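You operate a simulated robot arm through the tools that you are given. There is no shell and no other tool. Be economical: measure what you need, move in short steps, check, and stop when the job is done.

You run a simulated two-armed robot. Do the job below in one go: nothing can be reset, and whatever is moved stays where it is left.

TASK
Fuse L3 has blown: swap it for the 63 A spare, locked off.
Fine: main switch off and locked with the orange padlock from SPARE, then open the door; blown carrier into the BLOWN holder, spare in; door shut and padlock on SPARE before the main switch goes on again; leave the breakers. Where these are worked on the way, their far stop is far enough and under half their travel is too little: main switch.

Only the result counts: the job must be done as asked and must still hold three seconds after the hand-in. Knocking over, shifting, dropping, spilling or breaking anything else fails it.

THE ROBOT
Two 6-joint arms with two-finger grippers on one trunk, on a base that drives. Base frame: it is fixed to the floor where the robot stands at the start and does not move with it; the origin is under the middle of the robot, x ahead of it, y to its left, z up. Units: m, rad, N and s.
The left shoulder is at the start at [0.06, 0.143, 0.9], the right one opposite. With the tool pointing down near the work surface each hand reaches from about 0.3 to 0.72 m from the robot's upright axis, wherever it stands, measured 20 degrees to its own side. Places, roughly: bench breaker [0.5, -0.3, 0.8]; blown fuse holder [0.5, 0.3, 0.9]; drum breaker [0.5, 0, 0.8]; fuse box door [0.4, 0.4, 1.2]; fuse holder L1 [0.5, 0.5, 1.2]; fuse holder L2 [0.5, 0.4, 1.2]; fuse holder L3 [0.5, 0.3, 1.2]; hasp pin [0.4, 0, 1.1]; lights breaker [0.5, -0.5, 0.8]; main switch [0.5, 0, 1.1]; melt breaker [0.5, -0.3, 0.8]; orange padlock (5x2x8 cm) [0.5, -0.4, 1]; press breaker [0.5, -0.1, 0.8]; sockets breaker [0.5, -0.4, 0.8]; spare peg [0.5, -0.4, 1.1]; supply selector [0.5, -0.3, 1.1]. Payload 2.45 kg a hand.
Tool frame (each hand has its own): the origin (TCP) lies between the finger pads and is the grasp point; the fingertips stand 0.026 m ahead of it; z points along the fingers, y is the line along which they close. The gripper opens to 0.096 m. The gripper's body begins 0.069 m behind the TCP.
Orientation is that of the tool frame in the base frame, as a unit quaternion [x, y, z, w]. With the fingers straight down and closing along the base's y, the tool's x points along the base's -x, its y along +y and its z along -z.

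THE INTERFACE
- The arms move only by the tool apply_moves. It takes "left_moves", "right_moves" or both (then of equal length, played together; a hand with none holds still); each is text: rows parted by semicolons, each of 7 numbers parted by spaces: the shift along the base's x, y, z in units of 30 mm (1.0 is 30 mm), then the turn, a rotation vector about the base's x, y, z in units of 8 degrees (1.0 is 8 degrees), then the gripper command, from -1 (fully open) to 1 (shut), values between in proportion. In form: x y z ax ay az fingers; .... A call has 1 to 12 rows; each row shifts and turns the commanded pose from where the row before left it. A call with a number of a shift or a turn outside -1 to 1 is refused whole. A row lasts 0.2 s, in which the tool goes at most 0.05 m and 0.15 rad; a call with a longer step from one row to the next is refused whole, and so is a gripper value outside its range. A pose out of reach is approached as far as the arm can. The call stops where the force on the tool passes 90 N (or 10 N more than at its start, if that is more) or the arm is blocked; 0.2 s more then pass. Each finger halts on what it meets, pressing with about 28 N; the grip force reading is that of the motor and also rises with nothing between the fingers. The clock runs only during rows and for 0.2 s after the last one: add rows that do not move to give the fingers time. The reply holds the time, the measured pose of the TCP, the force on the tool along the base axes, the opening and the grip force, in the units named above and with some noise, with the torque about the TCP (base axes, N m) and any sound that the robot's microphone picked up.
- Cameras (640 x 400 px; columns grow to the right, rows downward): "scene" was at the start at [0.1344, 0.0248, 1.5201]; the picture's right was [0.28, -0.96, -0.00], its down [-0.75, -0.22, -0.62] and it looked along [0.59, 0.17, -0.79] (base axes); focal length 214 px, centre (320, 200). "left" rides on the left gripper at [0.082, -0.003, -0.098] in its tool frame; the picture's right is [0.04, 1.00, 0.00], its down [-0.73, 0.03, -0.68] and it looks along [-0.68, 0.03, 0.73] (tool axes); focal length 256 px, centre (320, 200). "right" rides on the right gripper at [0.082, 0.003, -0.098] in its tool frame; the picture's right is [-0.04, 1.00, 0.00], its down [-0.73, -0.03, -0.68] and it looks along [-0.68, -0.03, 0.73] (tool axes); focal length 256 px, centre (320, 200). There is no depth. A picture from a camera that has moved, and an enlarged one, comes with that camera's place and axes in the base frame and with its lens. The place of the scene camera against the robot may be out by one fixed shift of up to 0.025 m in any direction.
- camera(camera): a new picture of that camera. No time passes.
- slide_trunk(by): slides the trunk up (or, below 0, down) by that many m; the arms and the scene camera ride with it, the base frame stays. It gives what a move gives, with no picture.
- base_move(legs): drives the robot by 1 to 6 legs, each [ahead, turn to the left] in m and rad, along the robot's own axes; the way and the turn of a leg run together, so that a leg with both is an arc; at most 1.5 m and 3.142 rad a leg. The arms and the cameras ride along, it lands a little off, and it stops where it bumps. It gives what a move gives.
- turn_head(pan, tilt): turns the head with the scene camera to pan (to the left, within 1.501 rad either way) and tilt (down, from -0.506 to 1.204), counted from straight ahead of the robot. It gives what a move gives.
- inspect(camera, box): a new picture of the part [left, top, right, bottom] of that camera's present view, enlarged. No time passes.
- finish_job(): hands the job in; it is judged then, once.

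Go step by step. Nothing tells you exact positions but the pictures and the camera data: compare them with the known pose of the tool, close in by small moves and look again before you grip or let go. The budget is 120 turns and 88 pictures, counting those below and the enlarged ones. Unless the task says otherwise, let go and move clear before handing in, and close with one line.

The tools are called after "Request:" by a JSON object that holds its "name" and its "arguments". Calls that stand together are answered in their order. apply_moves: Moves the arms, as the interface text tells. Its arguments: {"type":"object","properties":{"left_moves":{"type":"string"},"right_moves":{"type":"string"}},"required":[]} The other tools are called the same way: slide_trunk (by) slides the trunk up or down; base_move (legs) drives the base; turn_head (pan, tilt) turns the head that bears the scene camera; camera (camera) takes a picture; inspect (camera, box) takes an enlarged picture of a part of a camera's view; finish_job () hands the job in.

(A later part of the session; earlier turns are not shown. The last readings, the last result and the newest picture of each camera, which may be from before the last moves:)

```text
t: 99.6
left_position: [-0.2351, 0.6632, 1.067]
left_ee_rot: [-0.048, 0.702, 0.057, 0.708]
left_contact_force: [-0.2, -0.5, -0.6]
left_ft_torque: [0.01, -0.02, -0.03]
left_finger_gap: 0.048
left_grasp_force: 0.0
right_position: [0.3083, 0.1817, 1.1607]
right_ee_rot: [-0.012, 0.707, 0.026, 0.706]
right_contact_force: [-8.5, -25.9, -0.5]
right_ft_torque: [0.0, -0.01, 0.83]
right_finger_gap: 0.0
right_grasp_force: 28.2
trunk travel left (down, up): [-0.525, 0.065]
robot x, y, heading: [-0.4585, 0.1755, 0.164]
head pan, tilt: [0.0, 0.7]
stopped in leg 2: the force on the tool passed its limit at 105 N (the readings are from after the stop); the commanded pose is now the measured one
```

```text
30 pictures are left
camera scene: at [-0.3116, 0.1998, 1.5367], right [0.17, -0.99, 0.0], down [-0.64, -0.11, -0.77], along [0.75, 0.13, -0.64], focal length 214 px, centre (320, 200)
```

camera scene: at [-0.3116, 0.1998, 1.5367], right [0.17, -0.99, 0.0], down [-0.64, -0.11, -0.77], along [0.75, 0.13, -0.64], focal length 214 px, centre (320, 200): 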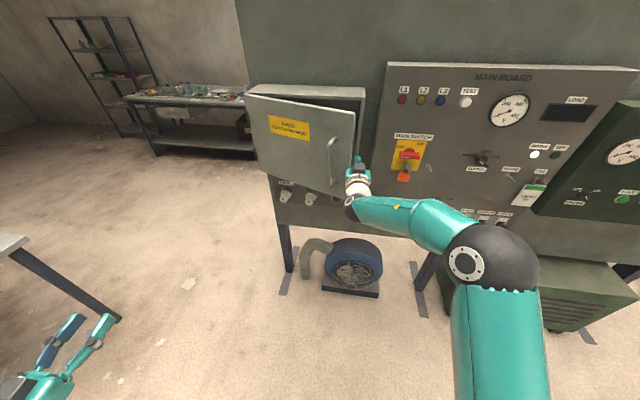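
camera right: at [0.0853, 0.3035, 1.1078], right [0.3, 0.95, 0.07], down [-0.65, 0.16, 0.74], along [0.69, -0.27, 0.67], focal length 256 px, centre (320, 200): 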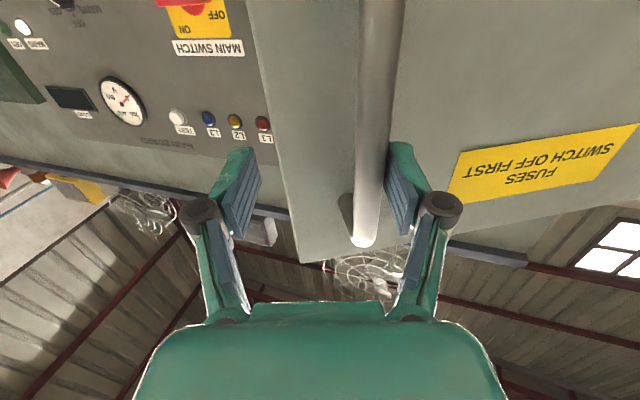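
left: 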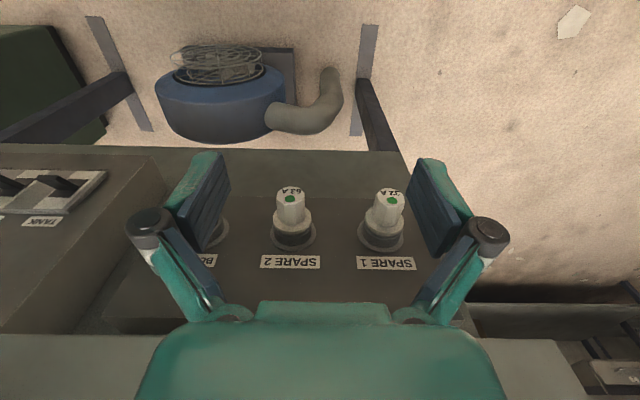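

The edge jams when pushed sideways, so I'll re-grip the handle from a stance further left, where the arm can follow the arc.

Request:
{"name": "base_move", "arguments": {"legs": [[-0.42, 0], [0, 0.6], [0.34, 0], [0, -0.764]]}}

Request:
{"name": "apply_moves", "arguments": {"right_moves": "0 0.3 0 0 0 -0.5 -0.4; 0 0.3 0 0 0 -0.5 -0.4; 0 0.3 0 0 0 -0.5 -0.4; 0 0 0 0 0 -0.5 -0.4; 0 0 0 0 0 0 -0.4"}}

Request:
{"name": "camera", "arguments": {"camera": "right"}}

Request:
{"name": "camera", "arguments": {"camera": "scene"}}

```text
t: 108.2
left_position: [-0.3396, 0.793, 1.0638]
left_ee_rot: [0.024, 0.702, -0.011, 0.711]
left_contact_force: [-0.2, 1.0, 0.5]
left_ft_torque: [-0.02, 0.02, -0.01]
left_finger_gap: 0.0482
left_grasp_force: 0.1
right_position: [0.1168, 0.2249, 1.1583]
right_ee_rot: [0.041, 0.708, -0.031, 0.705]
right_contact_force: [0.3, 0.0, 0.6]
right_ft_torque: [0.0, -0.01, 0.0]
right_finger_gap: 0.0001
right_grasp_force: 27.5
trunk travel left (down, up): [-0.525, 0.065]
robot x, y, heading: [-0.6387, 0.3577, 0.006]
head pan, tilt: [0.0, 0.7]
```

```text
t: 109.4
left_position: [-0.3392, 0.7939, 1.0655]
left_ee_rot: [0.023, 0.702, -0.011, 0.711]
left_contact_force: [-0.3, 0.3, 1.3]
left_ft_torque: [0.01, 0.01, 0.0]
left_finger_gap: 0.048
left_grasp_force: 0.1
right_position: [0.1151, 0.2499, 1.1592]
right_ee_rot: [0.139, 0.695, -0.129, 0.694]
right_contact_force: [-1.2, 0.1, 0.1]
right_ft_torque: [0.02, 0.01, -0.03]
right_finger_gap: 0.0674
right_grasp_force: 0.0
trunk travel left (down, up): [-0.525, 0.065]
robot x, y, heading: [-0.6407, 0.358, 0.005]
head pan, tilt: [0.0, 0.7]
```

```text
29 pictures are left
camera right: at [0.0245, 0.2895, 1.0785], right [0.37, 0.93, 0.05], down [-0.64, 0.21, 0.74], along [0.67, -0.31, 0.67], focal length 256 px, centre (320, 200)
```

right: 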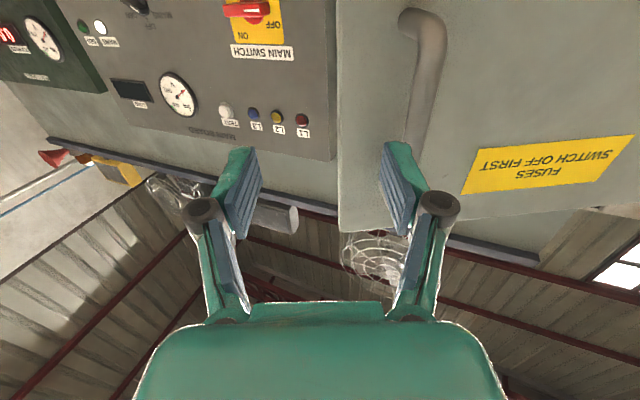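

```text
28 pictures are left
camera scene: at [-0.4923, 0.3619, 1.5365], right [0.0, -1.0, 0.0], down [-0.64, 0.0, -0.76], along [0.76, 0.0, -0.64], focal length 214 px, centre (320, 200)
```

scene: 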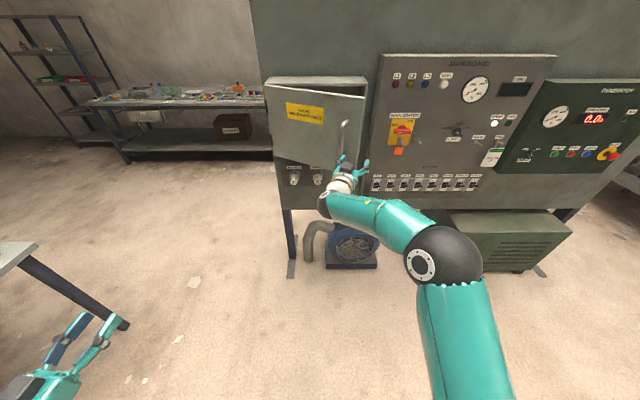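

Handle now at about (0.203, 0.287). I align perpendicular to the door (yaw -28°), approach and grip.

Request:
{"name": "apply_moves", "arguments": {"right_moves": "0.05 0.65 0 0 0 -0.3 -0.4; 0.1 0.65 0 0 0 -0.3 -0.4; 0.1 0.65 0 0 0 -0.3 -0.4; 0.1 0.65 0 0 0 0 -0.4; 0 0 0 0 0 0 -0.4; 0.5 -0.25 0.05 0 0 0 -0.4; 0.5 -0.25 0.05 0 0 0 -0.4; 0.5 -0.25 0.05 0 0 0 -0.4; 0.5 -0.25 0.05 0 0 0 -0.4; 0 0 0 0 0 0 -0.4"}}

Request:
{"name": "camera", "arguments": {"camera": "right"}}

```text
t: 111.6
left_position: [-0.3396, 0.7944, 1.0645]
left_ee_rot: [0.022, 0.702, -0.01, 0.711]
left_contact_force: [0.6, -1.1, 0.8]
left_ft_torque: [-0.01, 0.04, 0.01]
left_finger_gap: 0.048
left_grasp_force: 0.1
right_position: [0.1781, 0.2984, 1.1656]
right_ee_rot: [0.181, 0.685, -0.171, 0.684]
right_contact_force: [-1.6, 0.0, -0.5]
right_ft_torque: [-0.02, -0.04, 0.03]
right_finger_gap: 0.0671
right_grasp_force: 0.0
right hand out of reach, approached as far as the arm can: row 9
trunk travel left (down, up): [-0.525, 0.065]
robot x, y, heading: [-0.6369, 0.3589, -0.003]
head pan, tilt: [0.0, 0.7]
```

```text
27 pictures are left
camera right: at [0.0934, 0.3486, 1.0843], right [0.48, 0.87, 0.05], down [-0.61, 0.29, 0.74], along [0.63, -0.39, 0.67], focal length 256 px, centre (320, 200)
```

right: 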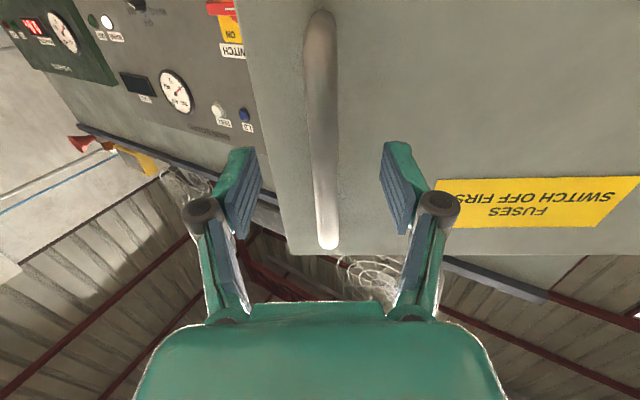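

Request:
{"name": "apply_moves", "arguments": {"right_moves": "0 -0.4 0 0 0 0 -0.4; 0 0 0 0 0 0 -0.4"}}

Request:
{"name": "base_move", "arguments": {"legs": [[0.027, 0]]}}

Request:
{"name": "apply_moves", "arguments": {"right_moves": "0 0 0 0 0 0 0.5; 0 0 0 0 0 0 1; 0 0 0 0 0 0 1; 0 0 0 0 0 0 1; 0 0 0 0 0 0 1"}}

```text
t: 112.2
left_position: [-0.3394, 0.794, 1.0644]
left_ee_rot: [0.024, 0.702, -0.011, 0.711]
left_contact_force: [-0.2, -0.3, -0.4]
left_ft_torque: [-0.01, -0.01, 0.01]
left_finger_gap: 0.0479
left_grasp_force: 0.0
right_position: [0.1769, 0.2856, 1.1668]
right_ee_rot: [0.182, 0.685, -0.171, 0.684]
right_contact_force: [0.4, 0.4, -0.3]
right_ft_torque: [-0.01, -0.01, 0.0]
right_finger_gap: 0.067
right_grasp_force: 0.1
trunk travel left (down, up): [-0.525, 0.065]
robot x, y, heading: [-0.6409, 0.3591, 0.007]
head pan, tilt: [0.0, 0.7]
```

```text
t: 113.0
left_position: [-0.311, 0.7939, 1.0632]
left_ee_rot: [0.023, 0.703, -0.011, 0.71]
left_contact_force: [-0.2, 0.2, 0.1]
left_ft_torque: [0.0, 0.0, 0.0]
left_finger_gap: 0.048
left_grasp_force: 0.0
right_position: [0.2068, 0.2863, 1.1655]
right_ee_rot: [0.181, 0.686, -0.172, 0.684]
right_contact_force: [1.0, 0.0, -0.7]
right_ft_torque: [-0.03, -0.06, 0.01]
right_finger_gap: 0.0672
right_grasp_force: 0.0
trunk travel left (down, up): [-0.525, 0.065]
robot x, y, heading: [-0.6155, 0.3572, 0.004]
head pan, tilt: [0.0, 0.7]
```

```text
t: 114.2
left_position: [-0.3131, 0.795, 1.0654]
left_ee_rot: [0.022, 0.702, -0.01, 0.711]
left_contact_force: [0.4, -0.9, 0.7]
left_ft_torque: [0.0, 0.01, -0.01]
left_finger_gap: 0.0484
left_grasp_force: 0.0
right_position: [0.2026, 0.2869, 1.1677]
right_ee_rot: [0.182, 0.685, -0.171, 0.684]
right_contact_force: [0.6, 1.2, -0.7]
right_ft_torque: [-0.78, 0.33, 0.02]
right_finger_gap: 0.0146
right_grasp_force: 41.1
trunk travel left (down, up): [-0.525, 0.065]
robot x, y, heading: [-0.61, 0.3591, 0.003]
head pan, tilt: [0.0, 0.7]
```

Gripped squarely. Now I follow the arc with matching yaw.

Request:
{"name": "apply_moves", "arguments": {"right_moves": "-0.38 0.3 0 0 0 -0.31 1; -0.38 0.31 0 0 0 -0.31 1; -0.36 0.33 0 0 0 -0.31 1; -0.35 0.34 0 0 0 -0.31 1; -0.33 0.36 0 0 0 -0.31 1; -0.32 0.37 0 0 0 -0.31 1; -0.3 0.39 0 0 0 -0.31 1; -0.29 0.4 0 0 0 -0.31 1"}}

```text
t: 115.4
left_position: [-0.309, 0.7981, 1.0623]
left_ee_rot: [0.02, 0.704, -0.011, 0.71]
left_contact_force: [-0.8, -0.7, -0.2]
left_ft_torque: [-0.01, 0.0, 0.07]
left_finger_gap: 0.0481
left_grasp_force: 0.1
right_position: [0.1672, 0.3167, 1.1605]
right_ee_rot: [0.234, 0.665, -0.235, 0.669]
right_contact_force: [38.3, 39.4, 26.3]
right_ft_torque: [0.35, 0.02, 0.08]
right_finger_gap: 0.0141
right_grasp_force: 40.3
right hand out of reach, approached as far as the arm can: row 4, 5
trunk travel left (down, up): [-0.525, 0.065]
robot x, y, heading: [-0.6121, 0.3576, 0.006]
head pan, tilt: [0.0, 0.7]
stopped in row 5 (right hand): the force on the tool passed its limit at 96 N (the readings are from after the stop); the commanded pose is now the measured one
```

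Request:
{"name": "base_move", "arguments": {"legs": [[-0.028, 0.032], [-0.026, 0.036]]}}

```text
t: 117.2
left_position: [-0.4114, 0.8138, 1.0696]
left_ee_rot: [-0.003, 0.696, 0.012, 0.718]
left_contact_force: [-0.2, 0.2, 0.1]
left_ft_torque: [0.06, 0.0, -0.03]
left_finger_gap: 0.0479
left_grasp_force: 0.1
right_position: [0.1349, 0.3471, 1.1672]
right_ee_rot: [0.209, 0.681, -0.225, 0.664]
right_contact_force: [45.3, 39.3, -28.9]
right_ft_torque: [0.73, -0.36, 0.31]
right_finger_gap: 0.0157
right_grasp_force: 41.7
trunk travel left (down, up): [-0.525, 0.065]
robot x, y, heading: [-0.6676, 0.3499, 0.089]
head pan, tilt: [0.0, 0.7]
stopped in leg 2: the robot was blocked; the commanded pose is now the measured one
```

About 42° open. I release, back off, and this time push from the inside with the hand's flank.

Request:
{"name": "apply_moves", "arguments": {"right_moves": "0 0 0 0 0 0 0.2; 0 0 0 0 0 0 -0.3; 0 0 0 0 0 0 -0.5; 0 0 0 0 0 0 -0.5"}}

Request:
{"name": "camera", "arguments": {"camera": "right"}}

```text
t: 118.2
left_position: [-0.4155, 0.8093, 1.071]
left_ee_rot: [0.0, 0.695, 0.012, 0.719]
left_contact_force: [-0.5, 0.2, 0.0]
left_ft_torque: [0.01, 0.02, 0.0]
left_finger_gap: 0.048
left_grasp_force: 0.1
right_position: [0.1109, 0.3323, 1.1843]
right_ee_rot: [0.231, 0.664, -0.22, 0.676]
right_contact_force: [4.1, 4.3, 2.4]
right_ft_torque: [-0.01, -0.06, 0.0]
right_finger_gap: 0.0758
right_grasp_force: 3.2
trunk travel left (down, up): [-0.525, 0.065]
robot x, y, heading: [-0.6651, 0.354, 0.079]
head pan, tilt: [0.0, 0.7]
```

```text
26 pictures are left
camera right: at [0.0361, 0.3933, 1.1017], right [0.6, 0.8, 0.06], down [-0.57, 0.38, 0.72], along [0.55, -0.47, 0.69], focal length 256 px, centre (320, 200)
```

right: 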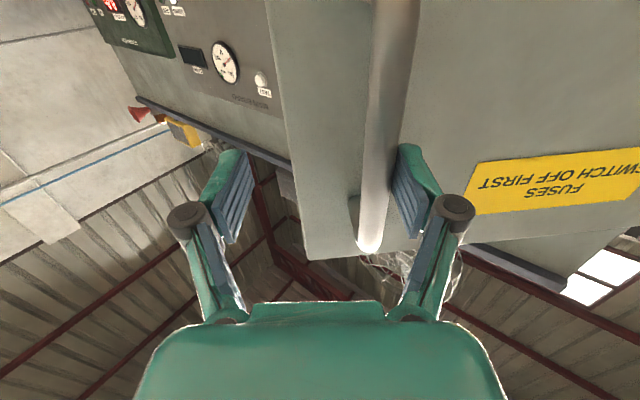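

Request:
{"name": "apply_moves", "arguments": {"right_moves": "0.3 0.4 0 0 0 0 -0.6; -0.5 0.35 0 0 0 0 -0.6; -0.5 0.35 0 0 0 0 -0.6; -0.5 0.3 0 0 0 0 -0.6; -0.5 0.3 0 0 0 0 -0.6"}}

Request:
{"name": "base_move", "arguments": {"legs": [[-0.12, 0]]}}

```text
t: 119.6
left_position: [-0.4166, 0.8083, 1.0704]
left_ee_rot: [0.001, 0.694, 0.012, 0.72]
left_contact_force: [-0.1, -0.5, -0.3]
left_ft_torque: [-0.03, 0.04, -0.01]
left_finger_gap: 0.048
left_grasp_force: 0.0
right_position: [0.0928, 0.3135, 1.1788]
right_ee_rot: [0.275, 0.656, -0.255, 0.655]
right_contact_force: [-0.3, -0.3, -1.3]
right_ft_torque: [-0.02, -0.01, 0.07]
right_finger_gap: 0.0767
right_grasp_force: 0.0
right hand out of reach, approached as far as the arm can: row 1, 2, 3, 4, 5
trunk travel left (down, up): [-0.525, 0.065]
robot x, y, heading: [-0.6648, 0.3484, 0.078]
head pan, tilt: [0.0, 0.7]
stopped in row 5 (right hand): the arm was blocked; the commanded pose is now the measured one
```

```text
t: 120.9
left_position: [-0.5398, 0.7997, 1.074]
left_ee_rot: [0.0, 0.693, 0.014, 0.721]
left_contact_force: [-0.5, -0.7, -1.0]
left_ft_torque: [0.02, 0.02, -0.01]
left_finger_gap: 0.0478
left_grasp_force: 0.0
right_position: [-0.028, 0.3062, 1.1804]
right_ee_rot: [0.272, 0.657, -0.256, 0.655]
right_contact_force: [-0.2, -0.1, -0.4]
right_ft_torque: [-0.01, -0.02, 0.02]
right_finger_gap: 0.0768
right_grasp_force: 0.2
trunk travel left (down, up): [-0.525, 0.065]
robot x, y, heading: [-0.7859, 0.3421, 0.078]
head pan, tilt: [0.0, 0.7]
```

Request:
{"name": "apply_moves", "arguments": {"right_moves": "0.2 -0.1 0 0 0 0.7 0; 0.2 -0.1 0 0 0 0.7 0.5; 0.2 -0.2 0 0 0 0.7 1; 0.2 -0.2 0 0 0 0.7 1; 0.2 -0.2 0 0 0 0.7 1; 0.2 -0.2 0 0 0 0.7 1; 0.1 -0.2 0 0 0 0.7 1; 0 0 0 0 0 0.6 1; 0 0 0 0 0 0 1; 0 0 0 0 0 0 1"}}

Request:
{"name": "base_move", "arguments": {"legs": [[0, -0.078], [0.2, 0]]}}

Request:
{"name": "camera", "arguments": {"camera": "scene"}}

```text
t: 123.1
left_position: [-0.5382, 0.7993, 1.0741]
left_ee_rot: [0.0, 0.695, 0.013, 0.719]
left_contact_force: [0.1, 0.5, 0.5]
left_ft_torque: [-0.04, -0.03, 0.0]
left_finger_gap: 0.0479
left_grasp_force: 0.0
right_position: [0.0954, 0.3076, 1.2017]
right_ee_rot: [0.005, 0.711, 0.009, 0.703]
right_contact_force: [-0.5, -0.6, -0.5]
right_ft_torque: [-0.02, -0.04, -0.01]
right_finger_gap: 0.0001
right_grasp_force: 27.6
right hand out of reach, approached as far as the arm can: row 1, 2, 3, 4, 5, 6, 7, 8
trunk travel left (down, up): [-0.525, 0.065]
robot x, y, heading: [-0.7832, 0.3406, 0.081]
head pan, tilt: [0.0, 0.7]
```

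```text
t: 124.6
left_position: [-0.4384, 0.7772, 1.0741]
left_ee_rot: [0.028, 0.694, -0.014, 0.719]
left_contact_force: [1.7, 0.4, -0.8]
left_ft_torque: [-0.02, -0.01, 0.0]
left_finger_gap: 0.0481
left_grasp_force: 0.1
right_position: [0.1542, 0.2382, 1.2045]
right_ee_rot: [0.034, 0.71, -0.017, 0.704]
right_contact_force: [1.3, 0.0, -3.4]
right_ft_torque: [-0.03, -0.19, 0.0]
right_finger_gap: 0.0004
right_grasp_force: 28.2
trunk travel left (down, up): [-0.525, 0.065]
robot x, y, heading: [-0.7207, 0.3438, -0.02]
head pan, tilt: [0.0, 0.7]
stopped in leg 2: the robot was blocked; the commanded pose is now the measured one
```

```text
25 pictures are left
camera scene: at [-0.567, 0.343, 1.5355], right [-0.02, -1.0, 0.0], down [-0.65, 0.01, -0.76], along [0.76, -0.01, -0.65], focal length 214 px, centre (320, 200)
```

scene: 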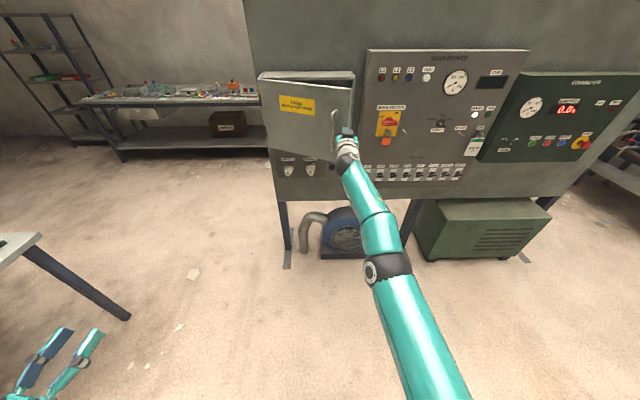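

Request:
{"name": "base_move", "arguments": {"legs": [[-0.06, 0.02]]}}

Request:
{"name": "apply_moves", "arguments": {"right_moves": "-0.5 -0.5 -0.2 0 0 0.1 1; -0.5 -0.5 -0.2 0 0 0.1 1; -0.5 -0.5 -0.2 0 0 0.1 1; -0.5 -0.5 -0.2 0 0 0 1; -0.5 -0.5 -0.2 0 0 0 1; 0 0 0 0 0 0 1"}}

Request:
{"name": "inspect", "arguments": {"camera": "scene", "box": [240, 50, 420, 200]}}

```text
t: 125.6
left_position: [-0.5166, 0.7842, 1.0758]
left_ee_rot: [0.019, 0.692, -0.007, 0.722]
left_contact_force: [-0.3, -0.3, -0.1]
left_ft_torque: [-0.03, -0.02, 0.02]
left_finger_gap: 0.0479
left_grasp_force: 0.1
right_position: [0.0883, 0.2593, 1.2148]
right_ee_rot: [0.027, 0.706, -0.009, 0.708]
right_contact_force: [-0.6, 0.3, -0.2]
right_ft_torque: [0.0, 0.07, 0.02]
right_finger_gap: 0.0003
right_grasp_force: 27.7
trunk travel left (down, up): [-0.525, 0.065]
robot x, y, heading: [-0.7835, 0.3441, 0.002]
head pan, tilt: [0.0, 0.7]
```

```text
t: 127.0
left_position: [-0.5143, 0.7845, 1.0746]
left_ee_rot: [0.019, 0.693, -0.006, 0.721]
left_contact_force: [-0.4, 0.3, 0.0]
left_ft_torque: [0.01, 0.0, 0.03]
left_finger_gap: 0.0481
left_grasp_force: 0.0
right_position: [0.0143, 0.1842, 1.1839]
right_ee_rot: [0.012, 0.707, 0.006, 0.707]
right_contact_force: [0.2, 0.5, -0.5]
right_ft_torque: [0.03, 0.02, 0.02]
right_finger_gap: 0.0
right_grasp_force: 28.1
right hand out of reach, approached as far as the arm can: row 1
trunk travel left (down, up): [-0.525, 0.065]
robot x, y, heading: [-0.7821, 0.3434, 0.003]
head pan, tilt: [0.0, 0.7]
```

```text
2.67 times, centred on (330, 125) of scene
camera zoom: at [-0.6356, 0.3483, 1.5365], right [0.0, -1.0, 0.0], down [-0.64, 0.0, -0.76], along [0.76, 0.0, -0.64], focal length 572 px, centre (293, 400)
```

zoom: 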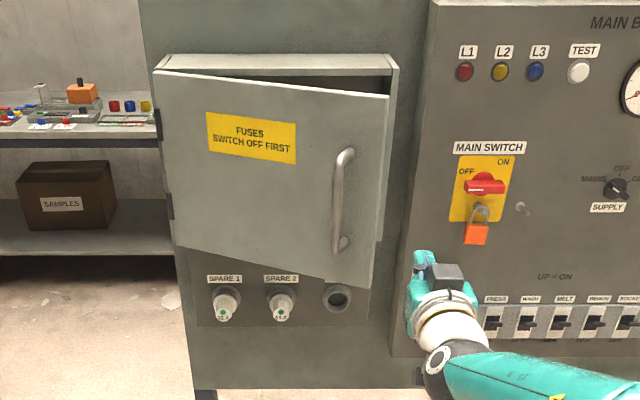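

The door was nudged back to ~17°. Best is to hook behind its edge with the hand pointing left-forward: I'll come from the right with the base turned ~40° left, then sweep the base left.

Request:
{"name": "base_move", "arguments": {"legs": [[0, -1.478], [0.77, 0], [0, 2.178]]}}

Request:
{"name": "turn_head", "arguments": {"pan": 0.0, "tilt": 0.6}}

Request:
{"name": "camera", "arguments": {"camera": "scene"}}

```text
t: 139.5
left_position: [-0.4798, 0.0028, 1.0751]
left_ee_rot: [0.004, 0.693, 0.008, 0.721]
left_contact_force: [0.1, 0.1, 0.7]
left_ft_torque: [-0.02, -0.05, 0.01]
left_finger_gap: 0.0479
left_grasp_force: 0.1
right_position: [0.0746, -0.5747, 1.1844]
right_ee_rot: [-0.005, 0.706, 0.019, 0.707]
right_contact_force: [0.4, 0.7, -0.4]
right_ft_torque: [-0.01, 0.02, -0.09]
right_finger_gap: 0.0001
right_grasp_force: 28.2
trunk travel left (down, up): [-0.525, 0.065]
robot x, y, heading: [-0.7296, -0.4932, 0.071]
head pan, tilt: [0.0, 0.7]
stopped in leg 3: the robot was blocked; the commanded pose is now the measured one
```

```text
t: 140.2
left_position: [-0.4805, -0.0, 1.0767]
left_ee_rot: [0.004, 0.693, 0.009, 0.721]
left_contact_force: [0.4, -0.2, 0.0]
left_ft_torque: [0.02, 0.02, 0.01]
left_finger_gap: 0.048
left_grasp_force: 0.1
right_position: [0.0756, -0.5775, 1.185]
right_ee_rot: [-0.003, 0.706, 0.02, 0.708]
right_contact_force: [-1.4, -0.5, 0.5]
right_ft_torque: [0.0, 0.04, -0.04]
right_finger_gap: 0.0
right_grasp_force: 28.5
trunk travel left (down, up): [-0.525, 0.065]
robot x, y, heading: [-0.7267, -0.4914, 0.07]
head pan, tilt: [0.0, 0.6]
```

```text
23 pictures are left
camera scene: at [-0.5786, -0.4778, 1.5451], right [0.07, -1.0, 0.0], down [-0.56, -0.04, -0.82], along [0.82, 0.06, -0.57], focal length 214 px, centre (320, 200)
```

scene: 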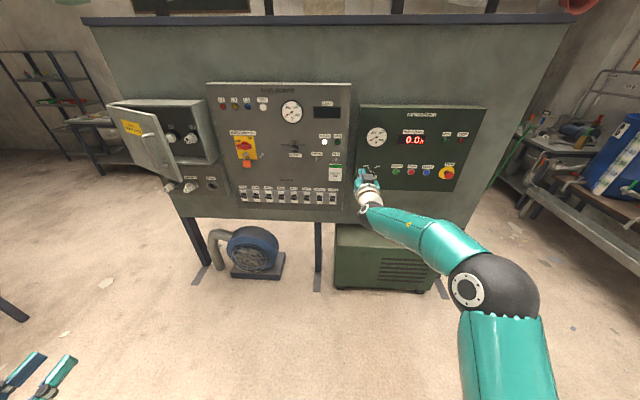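

Request:
{"name": "base_move", "arguments": {"legs": [[0.05, 0.3]]}}

Request:
{"name": "inspect", "arguments": {"camera": "scene", "box": [90, 80, 270, 230]}}

```text
t: 141.6
left_position: [-0.5931, 0.0626, 1.0758]
left_ee_rot: [-0.101, 0.686, 0.119, 0.711]
left_contact_force: [0.4, -0.6, 0.3]
left_ft_torque: [-0.03, 0.0, 0.02]
left_finger_gap: 0.048
left_grasp_force: 0.1
right_position: [0.1082, -0.3236, 1.185]
right_ee_rot: [-0.11, 0.698, 0.127, 0.696]
right_contact_force: [1.1, -0.9, -0.3]
right_ft_torque: [-0.02, 0.01, 0.01]
right_finger_gap: 0.0002
right_grasp_force: 27.9
trunk travel left (down, up): [-0.525, 0.065]
robot x, y, heading: [-0.6785, -0.4915, 0.371]
head pan, tilt: [0.0, 0.6]
```

```text
2.67 times, centred on (180, 155) of scene
camera zoom: at [-0.5388, -0.4349, 1.545], right [0.36, -0.93, 0.0], down [-0.53, -0.2, -0.82], along [0.77, 0.3, -0.57], focal length 572 px, centre (693, 320)
```

zoom: 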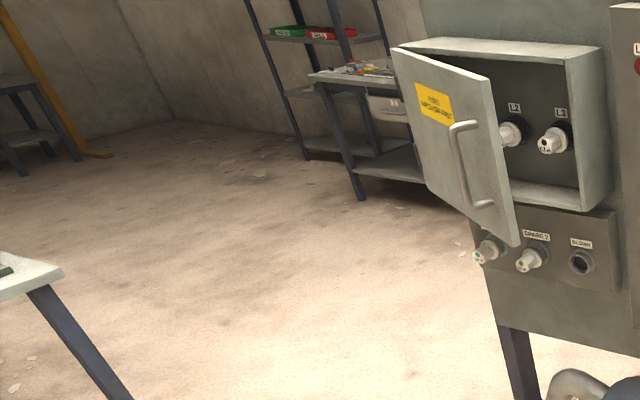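

Door is actually ~40° open with L2/L3 in view. I turn to heading 0.71, drive in so the hand sits inside the door edge.

Request:
{"name": "base_move", "arguments": {"legs": [[0, 0.341], [0.31, 0]]}}

Request:
{"name": "camera", "arguments": {"camera": "scene"}}

```text
t: 145.0
left_position: [-0.5422, 0.2675, 1.0767]
left_ee_rot: [-0.215, 0.659, 0.237, 0.681]
left_contact_force: [-0.3, 0.1, 0.2]
left_ft_torque: [0.0, 0.01, 0.02]
left_finger_gap: 0.0479
left_grasp_force: 0.1
right_position: [0.2473, 0.1373, 1.1846]
right_ee_rot: [-0.226, 0.67, 0.243, 0.665]
right_contact_force: [1.0, -0.4, -1.2]
right_ft_torque: [0.03, -0.02, -0.01]
right_finger_gap: 0.0
right_grasp_force: 27.9
trunk travel left (down, up): [-0.525, 0.065]
robot x, y, heading: [-0.4426, -0.2839, 0.71]
head pan, tilt: [0.0, 0.6]
```

```text
21 pictures are left
camera scene: at [-0.3264, -0.1822, 1.545], right [0.65, -0.76, 0.0], down [-0.43, -0.37, -0.82], along [0.63, 0.54, -0.57], focal length 214 px, centre (320, 200)
```

scene: 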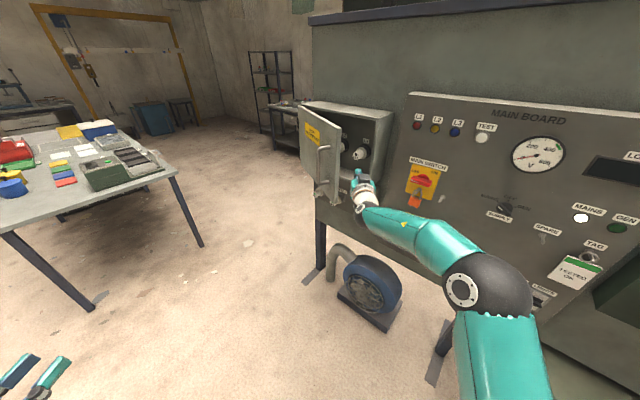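

Request:
{"name": "base_move", "arguments": {"legs": [[0.06, 0], [0, 0.3]]}}

Request:
{"name": "camera", "arguments": {"camera": "scene"}}

```text
t: 147.0
left_position: [-0.6586, 0.251, 1.0781]
left_ee_rot: [-0.312, 0.619, 0.337, 0.637]
left_contact_force: [0.4, 0.1, -0.6]
left_ft_torque: [0.01, 0.0, 0.01]
left_finger_gap: 0.0482
left_grasp_force: 0.0
right_position: [0.1357, 0.363, 1.1839]
right_ee_rot: [-0.325, 0.627, 0.341, 0.62]
right_contact_force: [0.3, -0.3, -1.0]
right_ft_torque: [0.0, -0.02, -0.01]
right_finger_gap: 0.0
right_grasp_force: 28.1
trunk travel left (down, up): [-0.525, 0.065]
robot x, y, heading: [-0.3862, -0.2499, 1.016]
head pan, tilt: [0.0, 0.6]
```

```text
20 pictures are left
camera scene: at [-0.3068, -0.1197, 1.5451], right [0.85, -0.53, 0.0], down [-0.3, -0.48, -0.82], along [0.44, 0.7, -0.57], focal length 214 px, centre (320, 200)
```

scene: 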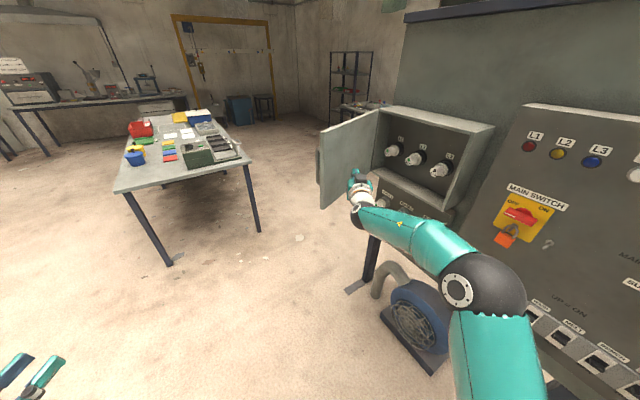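

The door swings wide open. One more small sweep.

Request:
{"name": "base_move", "arguments": {"legs": [[0, 0.15], [0, -0.1], [-0.3, 0]]}}

Request:
{"name": "inspect", "arguments": {"camera": "scene", "box": [280, 80, 520, 250]}}

```text
t: 150.3
left_position: [-0.8276, -0.0254, 1.0768]
left_ee_rot: [-0.329, 0.609, 0.355, 0.628]
left_contact_force: [-0.3, -0.2, 1.3]
left_ft_torque: [-0.04, 0.04, 0.02]
left_finger_gap: 0.048
left_grasp_force: 0.0
right_position: [-0.0421, 0.1298, 1.1877]
right_ee_rot: [-0.342, 0.618, 0.357, 0.611]
right_contact_force: [-0.4, -0.6, 0.3]
right_ft_torque: [-0.01, 0.04, 0.03]
right_finger_gap: 0.0002
right_grasp_force: 28.0
trunk travel left (down, up): [-0.525, 0.065]
robot x, y, heading: [-0.5306, -0.509, 1.073]
head pan, tilt: [0.0, 0.6]
```

```text
2.35 times, centred on (400, 165) of scene
camera zoom: at [-0.4593, -0.3756, 1.5453], right [0.88, -0.48, 0.0], down [-0.27, -0.5, -0.83], along [0.39, 0.73, -0.56], focal length 505 px, centre (132, 282)
```

zoom: 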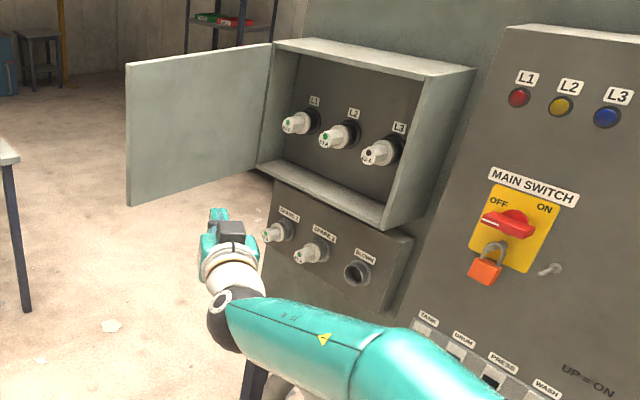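

Door fully open (~95°). I go round to stand square in front of the fuses (y≈0.24), staying clear of the door edge.

Request:
{"name": "base_move", "arguments": {"legs": [[0, 0.901], [0.81, 0], [0, -1.974]]}}

```text
t: 153.5
left_position: [-1.097, -0.4477, 1.0794]
left_ee_rot: [-0.564, 0.403, 0.594, 0.409]
left_contact_force: [-0.1, -0.2, -0.4]
left_ft_torque: [0.03, 0.03, -0.06]
left_finger_gap: 0.048
left_grasp_force: 0.0
right_position: [-0.7359, 0.2679, 1.1881]
right_ee_rot: [-0.579, 0.405, 0.589, 0.393]
right_contact_force: [-0.8, 0.3, 0.5]
right_ft_torque: [0.01, -0.01, -0.07]
right_finger_gap: 0.0
right_grasp_force: 28.4
trunk travel left (down, up): [-0.525, 0.065]
robot x, y, heading: [-0.4938, -0.5002, 1.988]
head pan, tilt: [0.0, 0.6]
stopped in leg 1: the robot was blocked; the commanded pose is now the measured one
```

Request:
{"name": "base_move", "arguments": {"legs": [[0.82, 0.0], [0, -1.98]]}}

```text
t: 161.0
left_position: [-1.0726, 0.7912, 1.0809]
left_ee_rot: [-0.276, 0.636, 0.302, 0.655]
left_contact_force: [1.2, 0.0, 0.7]
left_ft_torque: [-0.01, 0.0, 0.04]
left_finger_gap: 0.0483
left_grasp_force: 0.0
right_position: [-0.2711, 0.8132, 1.187]
right_ee_rot: [-0.289, 0.645, 0.305, 0.639]
right_contact_force: [0.7, -1.1, -0.7]
right_ft_torque: [0.05, 0.01, 0.07]
right_finger_gap: 0.0
right_grasp_force: 28.3
trunk travel left (down, up): [-0.525, 0.065]
robot x, y, heading: [-0.8677, 0.2661, 0.882]
head pan, tilt: [0.0, 0.6]
stopped in leg 2: the robot was blocked; the commanded pose is now the measured one
```

Request:
{"name": "base_move", "arguments": {"legs": [[0, -0.44], [0, -0.44]]}}

Request:
{"name": "camera", "arguments": {"camera": "scene"}}

```text
t: 164.7
left_position: [-0.5923, 0.7564, 1.0825]
left_ee_rot: [0.022, 0.693, -0.007, 0.721]
left_contact_force: [0.4, -0.6, 0.2]
left_ft_torque: [-0.03, 0.04, 0.06]
left_finger_gap: 0.048
left_grasp_force: 0.0
right_position: [-0.0674, 0.1519, 1.1897]
right_ee_rot: [0.015, 0.706, 0.004, 0.708]
right_contact_force: [-0.6, -0.8, 0.3]
right_ft_torque: [-0.03, 0.0, 0.06]
right_finger_gap: 0.0
right_grasp_force: 28.1
trunk travel left (down, up): [-0.525, 0.065]
robot x, y, heading: [-0.8712, 0.3028, 0.017]
head pan, tilt: [0.0, 0.6]
stopped in leg 2: the robot was blocked; the commanded pose is now the measured one
```

```text
18 pictures are left
camera scene: at [-0.7175, 0.302, 1.5451], right [0.02, -1.0, 0.0], down [-0.57, -0.01, -0.82], along [0.82, 0.01, -0.57], focal length 214 px, centre (320, 200)
```

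scene: 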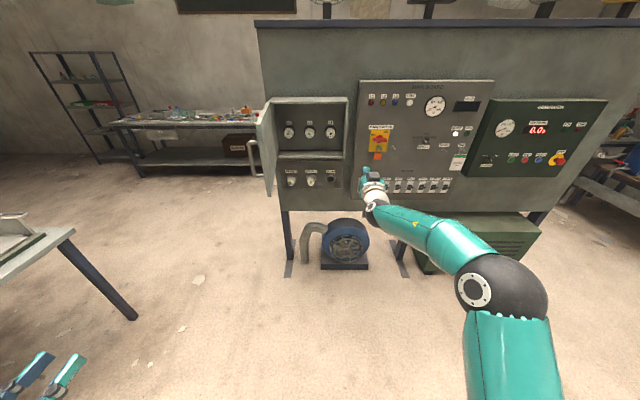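

Square in front now. I drive up and bring the right hand in line with L3.

Request:
{"name": "base_move", "arguments": {"legs": [[0.33, -0.017]]}}

Request:
{"name": "apply_moves", "arguments": {"right_moves": "0 0.4 0 0 0 0 0; 0 0.4 0 0 0 0 -0.3; 0 0.4 0 0 0 0 -0.3; 0 0.4 0 0 0 0 -0.3; 0 0.4 0 0 0 0 -0.3; 0 0.4 0 0 0 0 -0.3; 0 0.4 0 0 0 0 -0.3; 0 0.4 0 0 0 0 -0.3; 0 0.4 0 0 0 0 -0.3; 0 0.3 0 0 0 0 -0.3; 0 0 0 0 0 0 -0.3"}}

Request:
{"name": "camera", "arguments": {"camera": "right"}}

```text
t: 166.9
left_position: [-0.2546, 0.7589, 1.0808]
left_ee_rot: [0.025, 0.693, -0.012, 0.72]
left_contact_force: [0.1, 0.2, -0.4]
left_ft_torque: [-0.05, -0.03, -0.01]
left_finger_gap: 0.0476
left_grasp_force: 0.0
right_position: [0.2632, 0.1486, 1.188]
right_ee_rot: [0.018, 0.706, -0.002, 0.708]
right_contact_force: [1.5, -0.5, 0.2]
right_ft_torque: [0.01, -0.01, 0.02]
right_finger_gap: 0.0
right_grasp_force: 28.0
trunk travel left (down, up): [-0.525, 0.065]
robot x, y, heading: [-0.5349, 0.3066, 0.005]
head pan, tilt: [0.0, 0.6]
```

```text
t: 169.3
left_position: [-0.2564, 0.76, 1.0822]
left_ee_rot: [0.025, 0.692, -0.011, 0.722]
left_contact_force: [0.6, 1.0, -0.3]
left_ft_torque: [-0.03, 0.01, -0.02]
left_finger_gap: 0.0479
left_grasp_force: 0.0
right_position: [0.261, 0.2661, 1.1889]
right_ee_rot: [0.017, 0.706, -0.002, 0.708]
right_contact_force: [0.4, -0.9, 0.0]
right_ft_torque: [0.0, 0.0, -0.01]
right_finger_gap: 0.0625
right_grasp_force: 0.0
trunk travel left (down, up): [-0.525, 0.065]
robot x, y, heading: [-0.537, 0.3037, -0.0]
head pan, tilt: [0.0, 0.6]
```

```text
17 pictures are left
camera right: at [0.1633, 0.2728, 1.1064], right [0.03, 1.0, 0.06], down [-0.68, -0.03, 0.73], along [0.73, -0.06, 0.68], focal length 256 px, centre (320, 200)
```

right: 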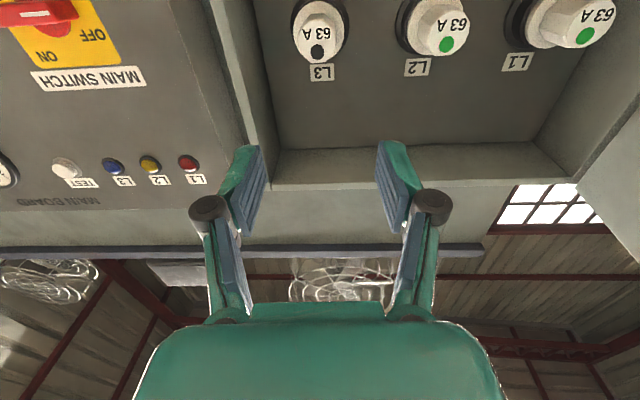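

Request:
{"name": "apply_moves", "arguments": {"right_moves": "0 -0.08 -0.45 -0.15 0 0.19 -0.3; 0 -0.06 -0.45 0 0 0 -0.3; 0 0 0 0 0 0 -0.3"}}

Request:
{"name": "base_move", "arguments": {"legs": [[0.1, 0]]}}

Request:
{"name": "camera", "arguments": {"camera": "right"}}

```text
t: 170.1
left_position: [-0.2564, 0.7595, 1.0799]
left_ee_rot: [0.026, 0.692, -0.013, 0.721]
left_contact_force: [0.4, 0.2, 0.2]
left_ft_torque: [0.0, 0.01, -0.01]
left_finger_gap: 0.0479
left_grasp_force: 0.0
right_position: [0.2622, 0.2608, 1.1624]
right_ee_rot: [0.0, 0.706, 0.001, 0.708]
right_contact_force: [0.1, 0.2, 0.4]
right_ft_torque: [0.0, 0.0, 0.01]
right_finger_gap: 0.0628
right_grasp_force: 0.2
trunk travel left (down, up): [-0.525, 0.065]
robot x, y, heading: [-0.5384, 0.3035, 0.004]
head pan, tilt: [0.0, 0.6]
```

```text
t: 171.3
left_position: [-0.1537, 0.7598, 1.0809]
left_ee_rot: [0.024, 0.693, -0.011, 0.72]
left_contact_force: [0.8, -0.5, 0.4]
left_ft_torque: [-0.01, 0.01, -0.01]
left_finger_gap: 0.048
left_grasp_force: 0.0
right_position: [0.3654, 0.2622, 1.1612]
right_ee_rot: [0.0, 0.707, 0.001, 0.707]
right_contact_force: [0.5, 0.9, -1.4]
right_ft_torque: [0.01, -0.03, 0.0]
right_finger_gap: 0.0624
right_grasp_force: 0.1
trunk travel left (down, up): [-0.525, 0.065]
robot x, y, heading: [-0.4375, 0.3029, 0.004]
head pan, tilt: [0.0, 0.6]
```

```text
16 pictures are left
camera right: at [0.2668, 0.2649, 1.079], right [0.0, 1.0, 0.04], down [-0.68, -0.03, 0.73], along [0.73, -0.03, 0.68], focal length 256 px, centre (320, 200)
```

right: 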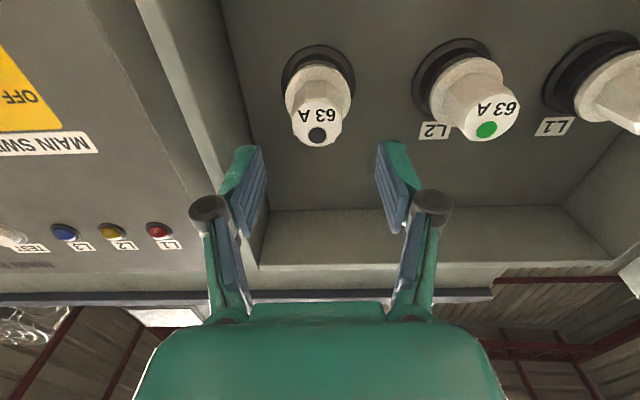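

Request:
{"name": "apply_moves", "arguments": {"right_moves": "0 -0.07 0.15 0 0 0 -0.4; 0 0 0 0 0 0 -0.4"}}

Request:
{"name": "base_move", "arguments": {"legs": [[0.055, -0.004]]}}

Request:
{"name": "camera", "arguments": {"camera": "right"}}

```text
t: 171.9
left_position: [-0.155, 0.76, 1.082]
left_ee_rot: [0.026, 0.692, -0.013, 0.721]
left_contact_force: [-0.3, -0.7, 0.0]
left_ft_torque: [-0.01, -0.02, 0.01]
left_finger_gap: 0.0482
left_grasp_force: 0.1
right_position: [0.3624, 0.2602, 1.1673]
right_ee_rot: [0.0, 0.706, 0.001, 0.708]
right_contact_force: [0.2, -0.6, 0.4]
right_ft_torque: [-0.01, -0.01, 0.04]
right_finger_gap: 0.0671
right_grasp_force: 0.2
trunk travel left (down, up): [-0.525, 0.065]
robot x, y, heading: [-0.4356, 0.3025, -0.003]
head pan, tilt: [0.0, 0.6]
```

```text
t: 172.8
left_position: [-0.0947, 0.7594, 1.0814]
left_ee_rot: [0.026, 0.694, -0.014, 0.719]
left_contact_force: [2.0, -0.3, 0.3]
left_ft_torque: [0.0, -0.02, -0.01]
left_finger_gap: 0.048
left_grasp_force: 0.0
right_position: [0.4221, 0.2565, 1.1641]
right_ee_rot: [0.002, 0.707, 0.0, 0.707]
right_contact_force: [0.4, -0.5, -0.9]
right_ft_torque: [-0.02, -0.05, 0.0]
right_finger_gap: 0.0675
right_grasp_force: 0.1
trunk travel left (down, up): [-0.525, 0.065]
robot x, y, heading: [-0.3823, 0.3041, -0.003]
head pan, tilt: [0.0, 0.6]
```

```text
15 pictures are left
camera right: at [0.3221, 0.2598, 1.083], right [0.0, 1.0, 0.04], down [-0.68, -0.03, 0.73], along [0.73, -0.03, 0.68], focal length 256 px, centre (320, 200)
```

right: 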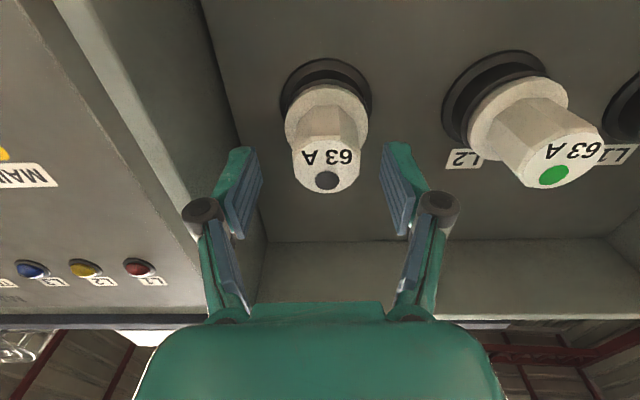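

Cap front at x≈0.432, centred. I advance 8 mm, centre and grip.

Request:
{"name": "apply_moves", "arguments": {"right_moves": "0.15 0.1 -0.05 0 0 0 -0.4; 0.1 0 0 0 0 0 -0.4; 0 0 0 0 0 0 0.4; 0 0 0 0 0 0 1; 0 0 0 0 0 0 1; 0 0 0 0 0 0 1"}}

Request:
{"name": "camera", "arguments": {"camera": "right"}}

```text
t: 174.2
left_position: [-0.0983, 0.759, 1.0827]
left_ee_rot: [0.025, 0.692, -0.013, 0.721]
left_contact_force: [-0.4, -0.2, -0.5]
left_ft_torque: [-0.01, -0.01, -0.01]
left_finger_gap: 0.0481
left_grasp_force: 0.1
right_position: [0.4236, 0.261, 1.1678]
right_ee_rot: [0.001, 0.707, -0.001, 0.708]
right_contact_force: [-3.5, 5.1, -0.2]
right_ft_torque: [0.02, 0.05, 0.21]
right_finger_gap: 0.036
right_grasp_force: 28.3
trunk travel left (down, up): [-0.525, 0.065]
robot x, y, heading: [-0.3805, 0.3071, -0.003]
head pan, tilt: [0.0, 0.6]
```

```text
14 pictures are left
camera right: at [0.3265, 0.2632, 1.0843], right [0.0, 1.0, 0.04], down [-0.68, -0.03, 0.73], along [0.73, -0.03, 0.68], focal length 256 px, centre (320, 200)
```

right: 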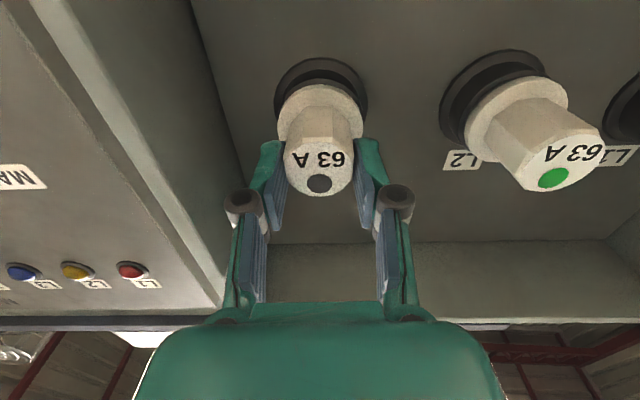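

Request:
{"name": "apply_moves", "arguments": {"right_moves": "-0.25 0 0 0 0 0 1; -0.3 0 0 0 0 0 1; -0.3 0 0 0 0 0 1; -0.3 0 0 0 0 0 1; -0.3 0 0 0 0 0 1; -0.3 0 0 0 0 0 1; 0 0 0 0 0 0 1"}}

Request:
{"name": "camera", "arguments": {"camera": "right"}}

```text
t: 175.8
left_position: [-0.0982, 0.7581, 1.0819]
left_ee_rot: [0.026, 0.693, -0.014, 0.72]
left_contact_force: [-0.9, 0.5, -0.2]
left_ft_torque: [-0.01, -0.02, 0.02]
left_finger_gap: 0.0477
left_grasp_force: 0.0
right_position: [0.3719, 0.2594, 1.1659]
right_ee_rot: [0.003, 0.706, -0.001, 0.708]
right_contact_force: [-0.4, 0.3, 0.7]
right_ft_torque: [0.03, 0.05, 0.0]
right_finger_gap: 0.0362
right_grasp_force: 28.4
trunk travel left (down, up): [-0.525, 0.065]
robot x, y, heading: [-0.3809, 0.3053, -0.002]
head pan, tilt: [0.0, 0.6]
```

```text
13 pictures are left
camera right: at [0.275, 0.2622, 1.0835], right [0.0, 1.0, 0.04], down [-0.68, -0.03, 0.73], along [0.73, -0.03, 0.68], focal length 256 px, centre (320, 200)
```

right: 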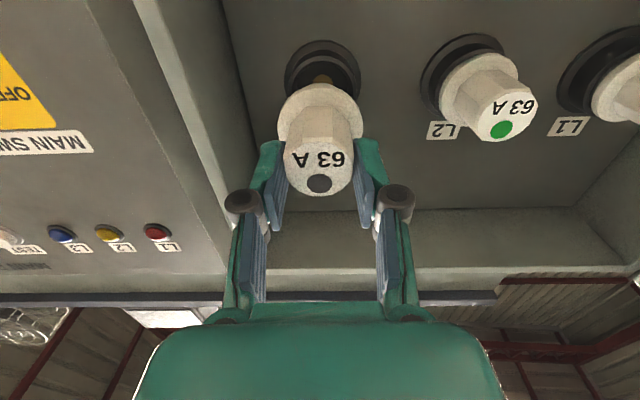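

The blown carrier is out. I back off, lower the trunk by 0.29 m to the BLOWN holder's height and look.

Request:
{"name": "base_move", "arguments": {"legs": [[-0.08, 0.002]]}}

Request:
{"name": "slide_trunk", "arguments": {"by": -0.28}}

Request:
{"name": "camera", "arguments": {"camera": "right"}}

```text
t: 176.9
left_position: [-0.1834, 0.7589, 1.082]
left_ee_rot: [0.026, 0.692, -0.013, 0.722]
left_contact_force: [-0.8, 0.1, 0.4]
left_ft_torque: [0.0, 0.02, -0.01]
left_finger_gap: 0.0477
left_grasp_force: 0.1
right_position: [0.288, 0.2613, 1.1673]
right_ee_rot: [0.002, 0.705, 0.0, 0.709]
right_contact_force: [-0.7, -0.3, -1.0]
right_ft_torque: [0.0, 0.08, 0.01]
right_finger_gap: 0.0359
right_grasp_force: 28.2
trunk travel left (down, up): [-0.525, 0.065]
robot x, y, heading: [-0.4667, 0.3049, 0.003]
head pan, tilt: [0.0, 0.6]
```

```text
t: 179.7
left_position: [-0.1826, 0.7587, 0.803]
left_ee_rot: [0.026, 0.692, -0.013, 0.721]
left_contact_force: [0.0, -0.4, 0.5]
left_ft_torque: [0.0, -0.02, -0.02]
left_finger_gap: 0.0479
left_grasp_force: 0.1
right_position: [0.2889, 0.2598, 0.8864]
right_ee_rot: [0.002, 0.706, 0.0, 0.708]
right_contact_force: [0.1, -0.3, -1.0]
right_ft_torque: [-0.01, 0.04, -0.02]
right_finger_gap: 0.0362
right_grasp_force: 27.6
trunk travel left (down, up): [-0.245, 0.345]
robot x, y, heading: [-0.4659, 0.305, 0.004]
head pan, tilt: [0.0, 0.6]
```

```text
12 pictures are left
camera right: at [0.1907, 0.2628, 0.8043], right [0.0, 1.0, 0.04], down [-0.68, -0.03, 0.73], along [0.73, -0.03, 0.68], focal length 256 px, centre (320, 200)
```

right: 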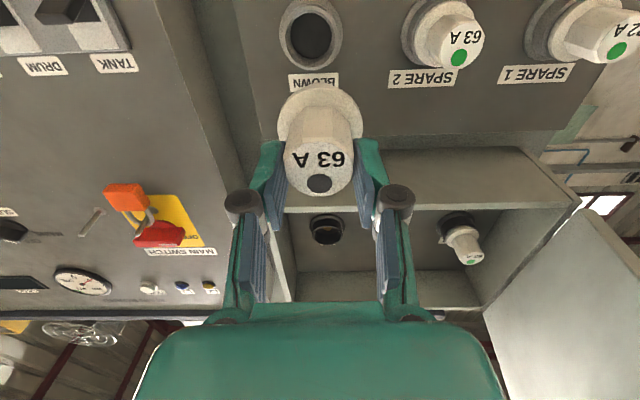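

BLOWN is straight below L3: by comparison with L3's view its seat should be TCP ≈ (…, 0.249, 0.8775). I align and drive closer, then compare with the L3 view.

Request:
{"name": "apply_moves", "arguments": {"right_moves": "0 -0.18 -0.15 0 0 0 1; 0 -0.18 -0.15 0 0 0 1; 0 0 0 0 0 0 1"}}

Request:
{"name": "base_move", "arguments": {"legs": [[0.075, -0.003]]}}

Request:
{"name": "camera", "arguments": {"camera": "right"}}

```text
t: 180.5
left_position: [-0.1821, 0.7595, 0.8032]
left_ee_rot: [0.027, 0.692, -0.014, 0.721]
left_contact_force: [-0.7, -0.3, -0.5]
left_ft_torque: [-0.03, 0.03, -0.02]
left_finger_gap: 0.0478
left_grasp_force: 0.1
right_position: [0.2888, 0.2493, 0.8789]
right_ee_rot: [0.002, 0.706, 0.0, 0.708]
right_contact_force: [-0.3, 0.2, -1.0]
right_ft_torque: [-0.01, 0.06, 0.04]
right_finger_gap: 0.0359
right_grasp_force: 27.7
trunk travel left (down, up): [-0.245, 0.345]
robot x, y, heading: [-0.4655, 0.3029, 0.002]
head pan, tilt: [0.0, 0.6]
```

```text
t: 181.6
left_position: [-0.1041, 0.7572, 0.8025]
left_ee_rot: [0.027, 0.693, -0.015, 0.72]
left_contact_force: [0.4, 0.6, 0.1]
left_ft_torque: [0.01, 0.01, -0.01]
left_finger_gap: 0.0478
left_grasp_force: 0.1
right_position: [0.3648, 0.2473, 0.8769]
right_ee_rot: [0.003, 0.707, -0.002, 0.707]
right_contact_force: [0.6, 0.1, -1.7]
right_ft_torque: [-0.01, 0.06, 0.02]
right_finger_gap: 0.036
right_grasp_force: 27.8
trunk travel left (down, up): [-0.245, 0.345]
robot x, y, heading: [-0.3861, 0.303, -0.006]
head pan, tilt: [0.0, 0.6]
```

```text
11 pictures are left
camera right: at [0.2675, 0.2502, 0.7947], right [0.01, 1.0, 0.04], down [-0.68, -0.03, 0.73], along [0.73, -0.03, 0.68], focal length 256 px, centre (320, 200)
```

right: 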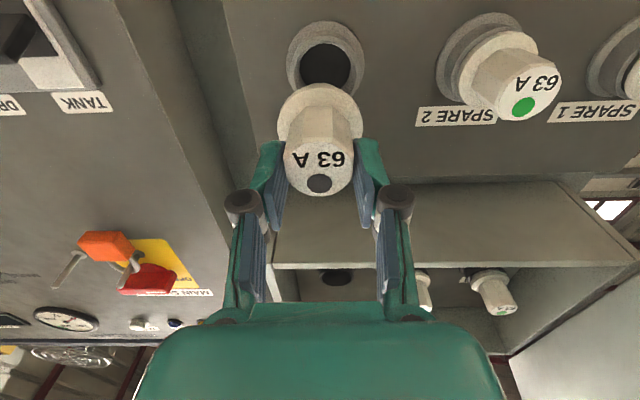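

Compared with L3's view the hand sits ~10 mm high. I correct and push in gently, checking the force on the way.

Request:
{"name": "apply_moves", "arguments": {"right_moves": "0 0.02 -0.33 0 0 0.05 1; 0 0 0 0 0 0 1; 0.3 0 0 0 0 0 1; 0.3 0 0 0 0 0 1; 0.3 0 0 0 0 0 1; 0 0 0 0 0 0 1"}}

Request:
{"name": "camera", "arguments": {"camera": "right"}}

```text
t: 183.0
left_position: [-0.1053, 0.7587, 0.8035]
left_ee_rot: [0.027, 0.692, -0.014, 0.721]
left_contact_force: [0.3, 0.0, 0.5]
left_ft_torque: [0.02, 0.01, 0.03]
left_finger_gap: 0.048
left_grasp_force: 0.0
right_position: [0.3924, 0.2467, 0.8681]
right_ee_rot: [0.0, 0.707, 0.001, 0.708]
right_contact_force: [0.0, 0.3, -0.8]
right_ft_torque: [-0.02, 0.06, 0.0]
right_finger_gap: 0.036
right_grasp_force: 27.9
trunk travel left (down, up): [-0.245, 0.345]
robot x, y, heading: [-0.3866, 0.3055, -0.004]
head pan, tilt: [0.0, 0.6]
```

```text
10 pictures are left
camera right: at [0.2941, 0.2488, 0.786], right [0.0, 1.0, 0.04], down [-0.68, -0.03, 0.73], along [0.73, -0.03, 0.68], focal length 256 px, centre (320, 200)
```

right: 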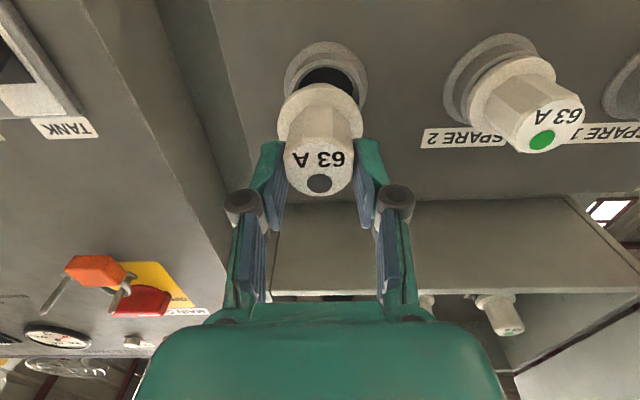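

Request:
{"name": "apply_moves", "arguments": {"right_moves": "0 0.07 -0.13 0 0 0 1; 0.25 0 0 0 0 0 1; 0.25 0 0 0 0 0 1; 0.2 0 0 0 0 0 1; 0 0 0 0 0 0 1"}}

```text
t: 184.2
left_position: [-0.1032, 0.758, 0.8031]
left_ee_rot: [0.028, 0.692, -0.014, 0.721]
left_contact_force: [0.7, 0.3, -0.2]
left_ft_torque: [-0.02, 0.01, 0.02]
left_finger_gap: 0.0479
left_grasp_force: 0.0
right_position: [0.4127, 0.2493, 0.8649]
right_ee_rot: [0.0, 0.707, 0.001, 0.708]
right_contact_force: [0.4, 0.3, 0.0]
right_ft_torque: [0.02, 0.07, -0.04]
right_finger_gap: 0.0358
right_grasp_force: 27.9
trunk travel left (down, up): [-0.245, 0.345]
robot x, y, heading: [-0.3872, 0.3047, -0.005]
head pan, tilt: [0.0, 0.6]
```

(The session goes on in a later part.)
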